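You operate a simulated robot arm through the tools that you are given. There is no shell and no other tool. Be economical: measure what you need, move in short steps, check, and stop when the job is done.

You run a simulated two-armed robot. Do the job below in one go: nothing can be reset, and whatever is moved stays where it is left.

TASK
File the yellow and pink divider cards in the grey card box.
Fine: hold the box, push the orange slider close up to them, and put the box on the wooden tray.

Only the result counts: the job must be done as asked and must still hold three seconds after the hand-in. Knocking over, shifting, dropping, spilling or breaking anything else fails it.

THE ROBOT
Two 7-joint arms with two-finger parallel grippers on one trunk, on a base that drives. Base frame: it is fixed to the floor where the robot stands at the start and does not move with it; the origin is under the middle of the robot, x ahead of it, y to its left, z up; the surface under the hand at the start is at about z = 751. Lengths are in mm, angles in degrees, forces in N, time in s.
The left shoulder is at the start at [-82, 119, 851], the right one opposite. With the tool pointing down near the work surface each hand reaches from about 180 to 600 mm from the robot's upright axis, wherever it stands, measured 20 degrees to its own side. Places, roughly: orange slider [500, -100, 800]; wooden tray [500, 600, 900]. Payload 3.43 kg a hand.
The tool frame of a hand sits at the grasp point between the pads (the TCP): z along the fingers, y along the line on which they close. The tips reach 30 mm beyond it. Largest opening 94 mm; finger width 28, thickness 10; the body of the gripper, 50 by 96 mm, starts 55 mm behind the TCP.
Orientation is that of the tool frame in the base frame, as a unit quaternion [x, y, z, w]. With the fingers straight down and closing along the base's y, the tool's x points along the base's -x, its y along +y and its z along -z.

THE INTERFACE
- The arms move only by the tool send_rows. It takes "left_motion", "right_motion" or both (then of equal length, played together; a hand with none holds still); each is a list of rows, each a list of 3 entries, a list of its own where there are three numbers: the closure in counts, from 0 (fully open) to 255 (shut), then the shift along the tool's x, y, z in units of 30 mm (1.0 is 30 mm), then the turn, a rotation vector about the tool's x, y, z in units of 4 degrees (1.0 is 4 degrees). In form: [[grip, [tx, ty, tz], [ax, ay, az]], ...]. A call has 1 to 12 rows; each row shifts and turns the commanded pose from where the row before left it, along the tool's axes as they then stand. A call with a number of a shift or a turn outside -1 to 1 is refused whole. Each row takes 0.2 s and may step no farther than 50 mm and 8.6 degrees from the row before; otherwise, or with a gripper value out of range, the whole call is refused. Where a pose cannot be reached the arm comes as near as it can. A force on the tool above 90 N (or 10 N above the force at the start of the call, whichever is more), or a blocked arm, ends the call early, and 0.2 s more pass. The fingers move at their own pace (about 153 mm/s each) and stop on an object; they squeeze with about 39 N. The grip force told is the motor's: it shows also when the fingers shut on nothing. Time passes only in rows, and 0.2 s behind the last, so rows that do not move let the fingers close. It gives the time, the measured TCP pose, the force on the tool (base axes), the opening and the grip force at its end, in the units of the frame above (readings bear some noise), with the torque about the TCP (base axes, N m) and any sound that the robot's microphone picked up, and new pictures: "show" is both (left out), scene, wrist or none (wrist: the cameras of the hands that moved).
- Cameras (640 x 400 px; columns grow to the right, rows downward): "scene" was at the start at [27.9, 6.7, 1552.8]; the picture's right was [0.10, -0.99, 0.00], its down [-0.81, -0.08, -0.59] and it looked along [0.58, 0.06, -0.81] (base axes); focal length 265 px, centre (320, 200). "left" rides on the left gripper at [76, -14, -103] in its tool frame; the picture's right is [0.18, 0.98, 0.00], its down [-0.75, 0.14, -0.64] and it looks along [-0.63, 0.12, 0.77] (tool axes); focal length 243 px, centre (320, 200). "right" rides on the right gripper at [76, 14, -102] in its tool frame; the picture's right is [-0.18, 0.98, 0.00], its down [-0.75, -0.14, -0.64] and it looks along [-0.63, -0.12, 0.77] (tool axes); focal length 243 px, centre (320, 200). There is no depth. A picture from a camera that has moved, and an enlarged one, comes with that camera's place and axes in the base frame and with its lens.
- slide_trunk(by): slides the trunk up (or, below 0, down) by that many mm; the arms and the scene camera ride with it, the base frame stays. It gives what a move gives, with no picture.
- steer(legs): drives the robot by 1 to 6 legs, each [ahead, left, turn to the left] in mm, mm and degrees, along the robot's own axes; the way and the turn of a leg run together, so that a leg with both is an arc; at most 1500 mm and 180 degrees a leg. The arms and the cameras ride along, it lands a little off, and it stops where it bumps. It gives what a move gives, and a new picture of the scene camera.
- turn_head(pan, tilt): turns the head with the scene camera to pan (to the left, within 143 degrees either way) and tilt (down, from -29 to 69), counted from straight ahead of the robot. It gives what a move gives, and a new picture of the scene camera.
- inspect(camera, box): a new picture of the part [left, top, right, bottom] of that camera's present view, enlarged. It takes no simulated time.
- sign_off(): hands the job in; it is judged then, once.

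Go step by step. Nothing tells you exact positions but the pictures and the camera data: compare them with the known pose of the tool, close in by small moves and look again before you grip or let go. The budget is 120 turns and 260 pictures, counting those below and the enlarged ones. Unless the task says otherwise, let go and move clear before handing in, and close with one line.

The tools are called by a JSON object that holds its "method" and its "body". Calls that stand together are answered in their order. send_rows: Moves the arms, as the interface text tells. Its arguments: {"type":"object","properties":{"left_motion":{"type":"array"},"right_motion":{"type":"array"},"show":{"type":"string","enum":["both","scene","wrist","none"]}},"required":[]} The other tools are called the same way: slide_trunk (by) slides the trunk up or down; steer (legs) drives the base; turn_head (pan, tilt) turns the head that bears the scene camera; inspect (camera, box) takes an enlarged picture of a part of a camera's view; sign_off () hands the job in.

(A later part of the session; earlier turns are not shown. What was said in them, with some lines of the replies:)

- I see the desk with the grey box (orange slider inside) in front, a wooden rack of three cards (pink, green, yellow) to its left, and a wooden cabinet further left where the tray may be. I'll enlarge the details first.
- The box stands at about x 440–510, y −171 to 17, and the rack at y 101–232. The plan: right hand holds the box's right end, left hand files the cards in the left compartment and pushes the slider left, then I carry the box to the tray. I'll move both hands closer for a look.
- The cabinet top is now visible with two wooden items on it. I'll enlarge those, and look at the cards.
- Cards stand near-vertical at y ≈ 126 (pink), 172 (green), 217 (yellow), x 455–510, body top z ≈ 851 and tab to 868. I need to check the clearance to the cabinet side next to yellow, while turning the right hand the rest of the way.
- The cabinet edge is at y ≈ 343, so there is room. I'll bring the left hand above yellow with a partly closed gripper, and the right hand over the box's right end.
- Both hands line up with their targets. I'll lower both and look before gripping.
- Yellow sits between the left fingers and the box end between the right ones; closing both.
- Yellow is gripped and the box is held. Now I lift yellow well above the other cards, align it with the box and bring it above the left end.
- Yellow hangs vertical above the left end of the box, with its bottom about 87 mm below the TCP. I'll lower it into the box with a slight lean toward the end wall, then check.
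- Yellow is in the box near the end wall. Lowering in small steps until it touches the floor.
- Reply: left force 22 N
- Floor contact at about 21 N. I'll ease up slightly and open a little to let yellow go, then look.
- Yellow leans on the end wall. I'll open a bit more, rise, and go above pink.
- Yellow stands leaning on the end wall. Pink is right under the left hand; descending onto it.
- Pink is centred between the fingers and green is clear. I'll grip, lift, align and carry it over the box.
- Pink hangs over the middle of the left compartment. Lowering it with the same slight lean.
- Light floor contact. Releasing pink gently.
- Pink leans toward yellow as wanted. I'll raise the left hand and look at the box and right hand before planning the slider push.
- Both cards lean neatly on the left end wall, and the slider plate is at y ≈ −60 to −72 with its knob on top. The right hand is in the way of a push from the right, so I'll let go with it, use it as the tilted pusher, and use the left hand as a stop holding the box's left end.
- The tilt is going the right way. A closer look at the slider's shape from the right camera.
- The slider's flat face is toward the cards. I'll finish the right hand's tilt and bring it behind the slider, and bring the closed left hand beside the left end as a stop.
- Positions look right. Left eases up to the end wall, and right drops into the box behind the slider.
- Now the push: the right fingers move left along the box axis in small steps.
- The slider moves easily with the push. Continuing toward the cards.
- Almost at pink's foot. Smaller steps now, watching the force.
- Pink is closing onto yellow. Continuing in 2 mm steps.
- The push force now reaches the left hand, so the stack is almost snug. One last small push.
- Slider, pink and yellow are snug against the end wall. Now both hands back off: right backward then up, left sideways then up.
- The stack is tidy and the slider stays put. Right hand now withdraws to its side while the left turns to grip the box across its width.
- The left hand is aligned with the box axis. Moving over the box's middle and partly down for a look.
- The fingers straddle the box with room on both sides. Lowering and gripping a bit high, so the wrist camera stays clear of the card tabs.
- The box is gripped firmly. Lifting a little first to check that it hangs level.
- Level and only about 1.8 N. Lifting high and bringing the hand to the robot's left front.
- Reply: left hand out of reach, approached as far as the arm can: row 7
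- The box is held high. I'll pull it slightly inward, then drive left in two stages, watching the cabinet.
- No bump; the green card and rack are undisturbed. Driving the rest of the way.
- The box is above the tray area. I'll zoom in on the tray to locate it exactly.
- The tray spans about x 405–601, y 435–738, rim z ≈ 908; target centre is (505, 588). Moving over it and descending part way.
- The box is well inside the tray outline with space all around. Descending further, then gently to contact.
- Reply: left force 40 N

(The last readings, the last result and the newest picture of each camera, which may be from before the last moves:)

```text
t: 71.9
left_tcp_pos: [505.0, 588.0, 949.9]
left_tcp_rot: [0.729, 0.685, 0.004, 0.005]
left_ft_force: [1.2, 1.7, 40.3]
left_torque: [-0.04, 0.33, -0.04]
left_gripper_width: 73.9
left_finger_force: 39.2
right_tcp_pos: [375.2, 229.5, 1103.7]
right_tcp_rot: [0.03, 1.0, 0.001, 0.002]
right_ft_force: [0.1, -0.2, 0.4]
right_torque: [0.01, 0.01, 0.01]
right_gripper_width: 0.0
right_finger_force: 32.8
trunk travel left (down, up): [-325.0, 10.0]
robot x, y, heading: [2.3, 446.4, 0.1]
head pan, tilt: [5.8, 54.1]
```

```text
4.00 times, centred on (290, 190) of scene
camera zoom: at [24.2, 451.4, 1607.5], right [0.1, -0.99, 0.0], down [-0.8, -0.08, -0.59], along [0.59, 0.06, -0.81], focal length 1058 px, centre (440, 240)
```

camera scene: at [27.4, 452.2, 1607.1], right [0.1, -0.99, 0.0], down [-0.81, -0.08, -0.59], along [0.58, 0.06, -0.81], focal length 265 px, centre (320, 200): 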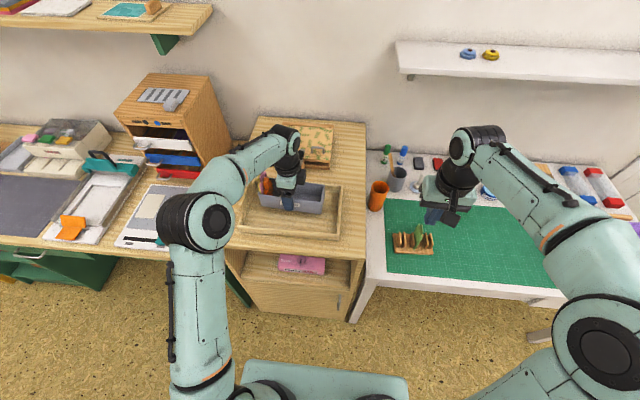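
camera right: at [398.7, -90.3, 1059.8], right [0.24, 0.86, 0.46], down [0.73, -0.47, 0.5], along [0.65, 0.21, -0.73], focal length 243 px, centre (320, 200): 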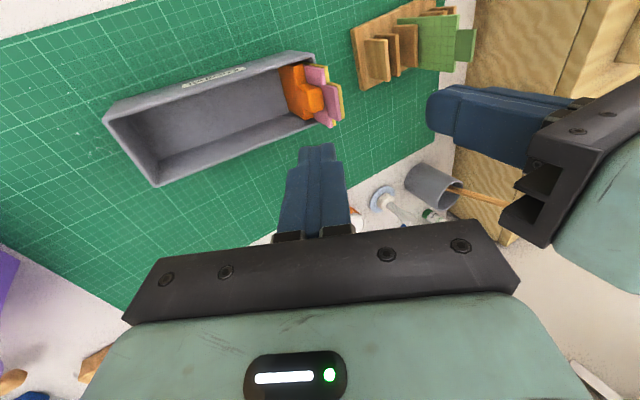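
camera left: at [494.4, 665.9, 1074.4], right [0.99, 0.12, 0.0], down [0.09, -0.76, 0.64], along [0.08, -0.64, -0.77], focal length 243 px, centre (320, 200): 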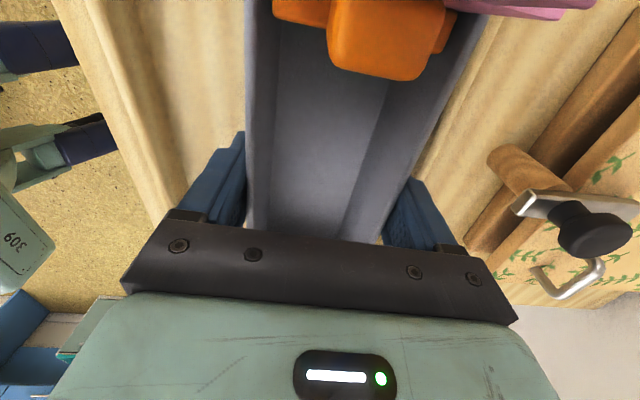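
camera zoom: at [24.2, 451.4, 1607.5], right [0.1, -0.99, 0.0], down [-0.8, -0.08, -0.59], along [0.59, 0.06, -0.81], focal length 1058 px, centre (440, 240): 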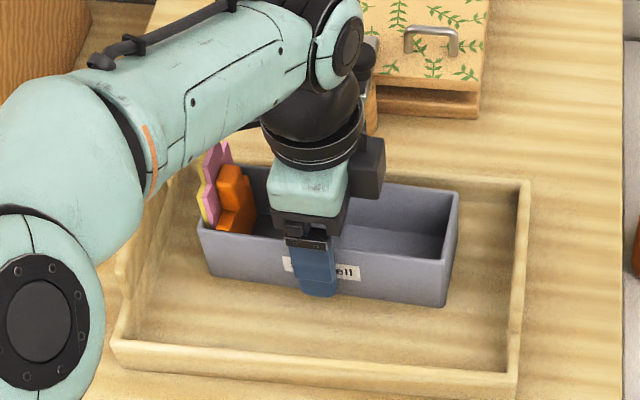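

Contact with the tray floor (40 N, a bit firm). Backing off the command slightly to relax the force before releasing.

{"method": "send_rows", "body": {"left_motion": [[255, [0, 0, -0.1], [0, 0, 0]], [255, [0, 0, -0.05], [0, 0, 0]], [255, [0, 0, 0], [0, 0, 0]]], "show": "none"}}

{"method": "inspect", "body": {"camera": "scene", "box": [230, 140, 350, 240]}}

```text
t: 72.7
left_tcp_pos: [506.7, 587.9, 949.4]
left_tcp_rot: [0.729, 0.685, 0.0, 0.0]
left_ft_force: [8.2, -2.0, 19.8]
left_torque: [-0.27, -0.6, 0.09]
left_gripper_width: 73.7
left_finger_force: 38.9
right_tcp_pos: [375.7, 230.3, 1102.7]
right_tcp_rot: [0.031, 1.0, 0.0, 0.0]
right_ft_force: [-0.3, -0.9, -0.4]
right_torque: [-0.02, 0.01, -0.03]
right_gripper_width: 0.1
right_finger_force: 33.3
trunk travel left (down, up): [-325.0, 10.0]
robot x, y, heading: [-1.6, 446.5, -0.1]
head pan, tilt: [5.8, 54.1]
```

```text
4.00 times, centred on (290, 190) of scene
camera zoom: at [26.6, 451.3, 1607.1], right [0.1, -0.99, 0.0], down [-0.81, -0.08, -0.59], along [0.58, 0.06, -0.81], focal length 1058 px, centre (440, 240)
```

zoom: 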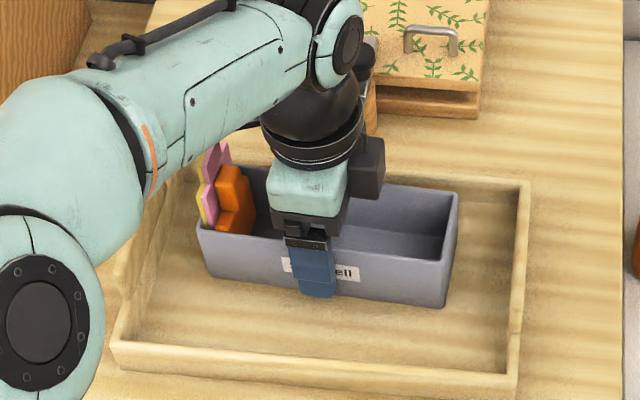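

{"method": "send_rows", "body": {"left_motion": [[255, [0, -0.02, -0.05], [0, 0, 0]], [255, [0, 0, 0], [0, 0, 0]]], "show": "none"}}

```text
t: 73.3
left_tcp_pos: [503.0, 588.1, 949.6]
left_tcp_rot: [0.73, 0.684, 0.0, 0.0]
left_ft_force: [4.2, -1.0, 11.5]
left_torque: [-0.25, -0.59, 0.0]
left_gripper_width: 73.8
left_finger_force: 38.6
right_tcp_pos: [377.2, 229.9, 1102.4]
right_tcp_rot: [0.031, 1.0, 0.001, 0.0]
right_ft_force: [-0.1, 0.0, -0.3]
right_torque: [-0.03, -0.03, 0.0]
right_gripper_width: 0.0
right_finger_force: 33.2
trunk travel left (down, up): [-325.0, 10.0]
robot x, y, heading: [1.4, 443.4, 0.1]
head pan, tilt: [5.8, 54.1]
```

Force is low. Releasing the box.

{"method": "send_rows", "body": {"left_motion": [[255, [0, 0, -0.03], [0, 0, 0]], [50, [0, 0, 0], [0, 0, 0]], [25, [0, 0, 0], [0, 0, 0]], [0, [0, 0, 0], [0, 0, 0]], [0, [0, 0, 0], [0, 0, 0]]], "show": "wrist"}}

{"method": "inspect", "body": {"camera": "scene", "box": [230, 140, 350, 240]}}

```text
t: 74.5
left_tcp_pos: [504.9, 588.6, 951.4]
left_tcp_rot: [0.73, 0.684, 0.0, -0.001]
left_ft_force: [-0.1, -0.4, 0.3]
left_torque: [-0.02, 0.04, 0.01]
left_gripper_width: 94.1
left_finger_force: 0.0
right_tcp_pos: [375.3, 232.0, 1100.5]
right_tcp_rot: [0.031, 1.0, 0.0, 0.0]
right_ft_force: [-0.5, -1.1, -0.4]
right_torque: [-0.02, -0.03, 0.0]
right_gripper_width: 0.0
right_finger_force: 32.8
trunk travel left (down, up): [-325.0, 10.0]
robot x, y, heading: [0.2, 445.6, 0.1]
head pan, tilt: [5.8, 54.1]
camera left: at [493.8, 666.2, 1054.6], right [0.99, 0.12, 0.0], down [0.09, -0.76, 0.64], along [0.08, -0.64, -0.77], focal length 243 px, centre (320, 200)
```

left: 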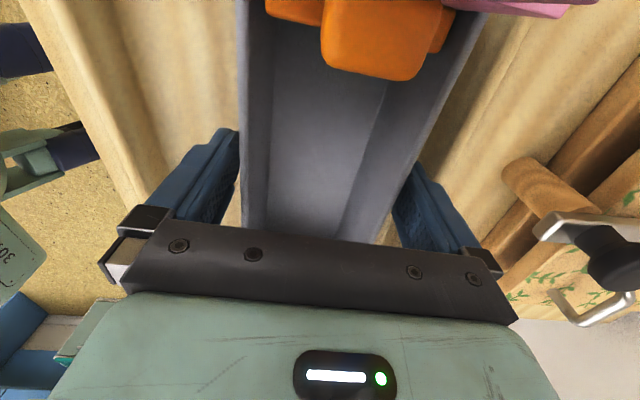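

```text
4.00 times, centred on (290, 190) of scene
camera zoom: at [27.2, 452.1, 1607.1], right [0.1, -0.99, 0.0], down [-0.81, -0.08, -0.59], along [0.58, 0.06, -0.81], focal length 1058 px, centre (440, 240)
```

zoom: 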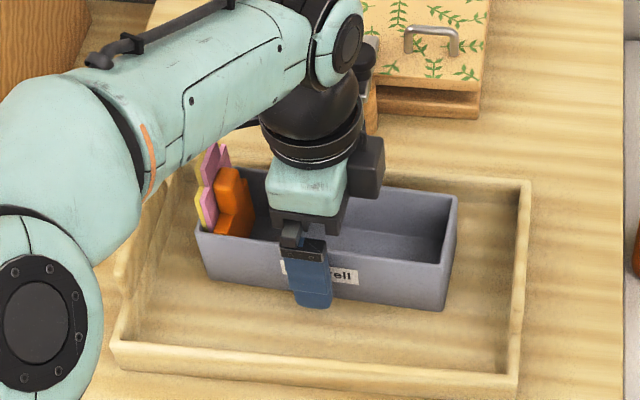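

The box sits in the tray, released. Rising clear and pulling the hand back.

{"method": "send_rows", "body": {"left_motion": [[0, [0, 0.1, -0.1], [0, 0, 0]], [0, [0, 0, -0.6], [0, 0, 0]], [0, [0, 0, -0.8], [0, 0, 0]], [0, [0, 0, -0.8], [0, 0, 0]], [0, [0, 0, -0.8], [0, 0, 0]], [0, [0, -0.8, -0.5], [0, 0, 0]], [0, [0, -0.9, 0], [0, 0, 0]], [0, [0, -0.9, 0], [0, 0, 0]], [0, [0, -0.9, 0], [0, 0, 0]], [0, [0, -0.9, 0], [0, 0, 0]]]}}

{"method": "inspect", "body": {"camera": "scene", "box": [220, 130, 360, 240]}}

{"method": "inspect", "body": {"camera": "right", "box": [400, 0, 640, 260]}}

```text
t: 76.7
left_tcp_pos: [374.0, 597.1, 1059.9]
left_tcp_rot: [0.73, 0.684, 0.001, 0.0]
left_ft_force: [-0.8, 0.0, 0.3]
left_torque: [0.04, 0.0, 0.04]
left_gripper_width: 93.8
left_finger_force: 0.1
right_tcp_pos: [376.2, 230.8, 1102.0]
right_tcp_rot: [0.032, 1.0, 0.001, 0.0]
right_ft_force: [0.4, -0.7, -0.6]
right_torque: [-0.01, -0.02, -0.04]
right_gripper_width: 0.1
right_finger_force: 32.9
trunk travel left (down, up): [-325.0, 10.0]
robot x, y, heading: [-0.0, 442.5, 0.2]
head pan, tilt: [5.8, 54.1]
camera scene: at [26.3, 452.2, 1607.1], right [0.1, -0.99, 0.0], down [-0.81, -0.08, -0.59], along [0.58, 0.06, -0.81], focal length 265 px, centre (320, 200)
camera left: at [363.5, 674.8, 1163.4], right [0.99, 0.12, 0.0], down [0.09, -0.76, 0.64], along [0.08, -0.64, -0.77], focal length 243 px, centre (320, 200)
```

scene: 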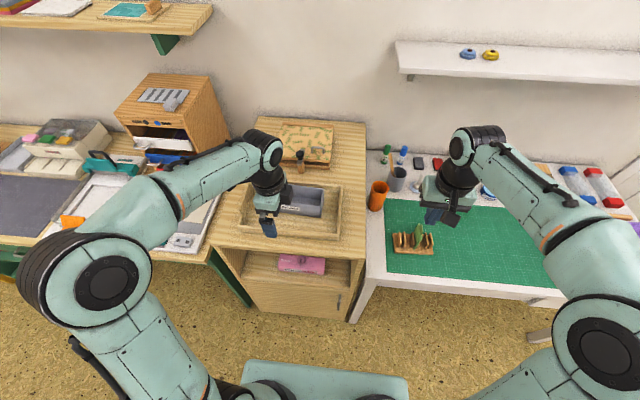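
left: 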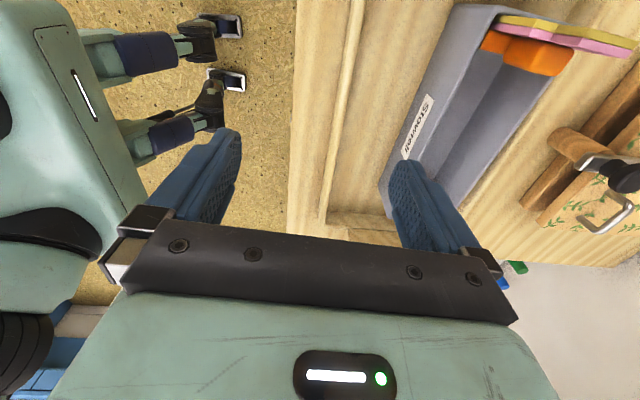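

```text
3.64 times, centred on (290, 185) of scene
camera zoom: at [26.3, 452.2, 1607.1], right [0.1, -0.99, 0.0], down [-0.81, -0.08, -0.59], along [0.58, 0.06, -0.81], focal length 962 px, centre (429, 254)
```

zoom: 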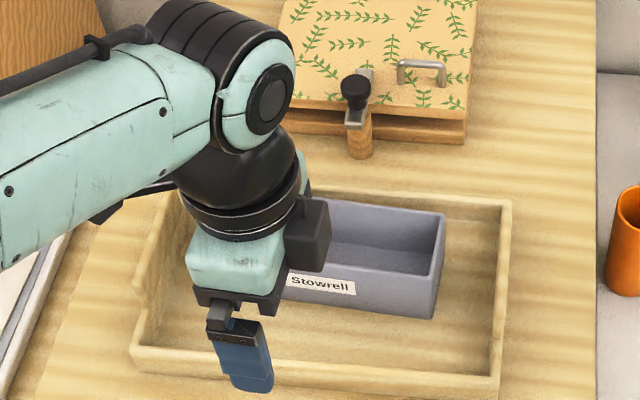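

```text
1.54 times, centred on (520, 130) of right
camera zoom: at [301.3, 250.6, 1204.5], right [0.25, 0.97, 0.0], down [0.74, -0.19, 0.64], along [0.62, -0.16, -0.77], focal length 373 px, centre (12, 308)
```

zoom: 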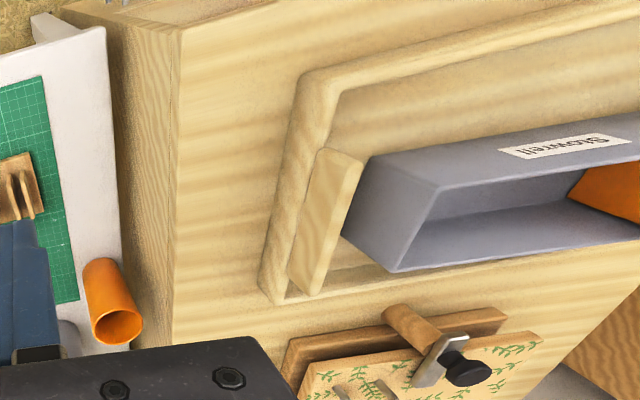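

The box rests in the tray with cards and slider together. One closer check of the cards and slider.

{"method": "inspect", "body": {"camera": "left", "box": [440, 0, 640, 110]}}

{"method": "send_rows", "body": {"left_motion": [[0, [-0.9, 0, 0], [0, 0, 0]], [0, [-0.9, 0, 0], [0, 0, 0]], [0, [-0.9, 0, 0], [0, 0, 0]], [0, [-0.9, 0, 0], [0, 0, 0]], [0, [-0.9, 0, 0], [0, 0, 0]], [0, [-0.9, 0, 0], [0, 0, 0]]]}}

{"method": "inspect", "body": {"camera": "scene", "box": [220, 130, 360, 240]}}

```text
3.20 times, centred on (540, 55) of left
camera zoom: at [363.5, 674.8, 1163.4], right [0.99, 0.12, 0.0], down [0.09, -0.76, 0.64], along [0.08, -0.64, -0.77], focal length 776 px, centre (-384, 664)
```

zoom: 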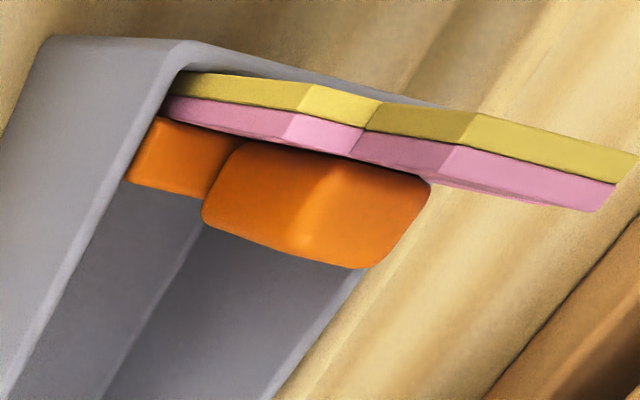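

```text
t: 78.1
left_tcp_pos: [366.5, 433.2, 1059.3]
left_tcp_rot: [0.729, 0.684, 0.001, -0.001]
left_ft_force: [0.3, 0.3, 0.0]
left_torque: [0.03, -0.02, -0.03]
left_gripper_width: 93.9
left_finger_force: 0.0
right_tcp_pos: [377.2, 230.6, 1101.6]
right_tcp_rot: [0.032, 0.999, 0.001, 0.001]
right_ft_force: [-0.1, 0.3, 1.1]
right_torque: [-0.02, 0.04, -0.05]
right_gripper_width: 0.0
right_finger_force: 33.2
trunk travel left (down, up): [-325.0, 10.0]
robot x, y, heading: [0.4, 445.8, 0.1]
head pan, tilt: [5.8, 54.1]
camera scene: at [27.3, 451.3, 1607.1], right [0.1, -0.99, 0.0], down [-0.81, -0.08, -0.59], along [0.58, 0.06, -0.81], focal length 265 px, centre (320, 200)
camera left: at [355.3, 511.2, 1162.5], right [0.99, 0.12, 0.0], down [0.09, -0.76, 0.64], along [0.08, -0.64, -0.77], focal length 243 px, centre (320, 200)
```

scene: 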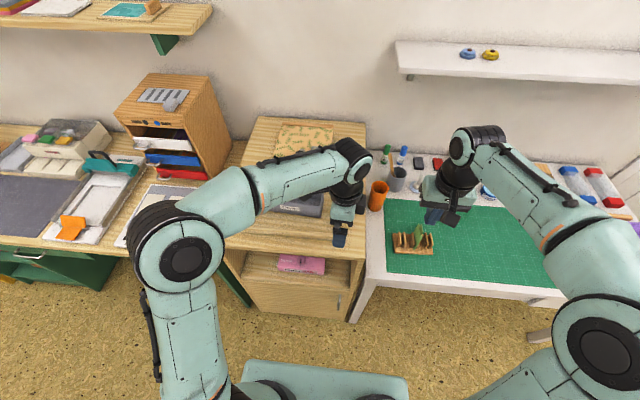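
left: 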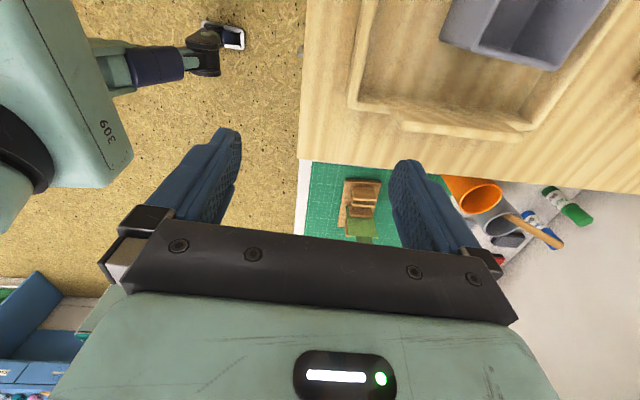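

```text
3.64 times, centred on (290, 185) of scene
camera zoom: at [27.3, 451.3, 1607.1], right [0.1, -0.99, 0.0], down [-0.81, -0.08, -0.59], along [0.58, 0.06, -0.81], focal length 962 px, centre (429, 254)
```

zoom: 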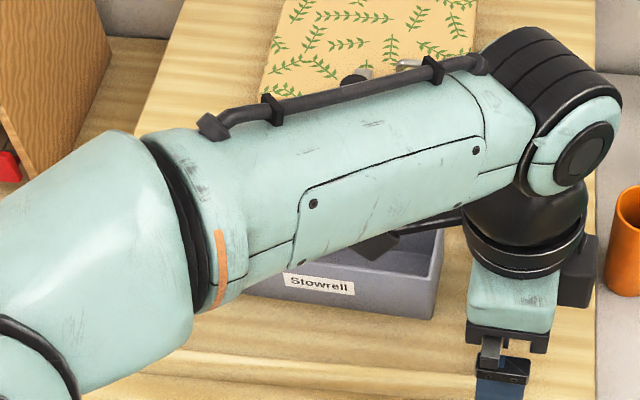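

Both cards stand together against the end wall with the slider right up to them. The box lies inside the tray, both hands are clear, and nothing else has been disturbed, so I'm handing in.

{"method": "sign_off", "body": {}}

```text
The job is handed in.
```

The yellow and pink divider cards are filed in the grey box with the orange slider pushed up against them, and the box is on the wooden tray.
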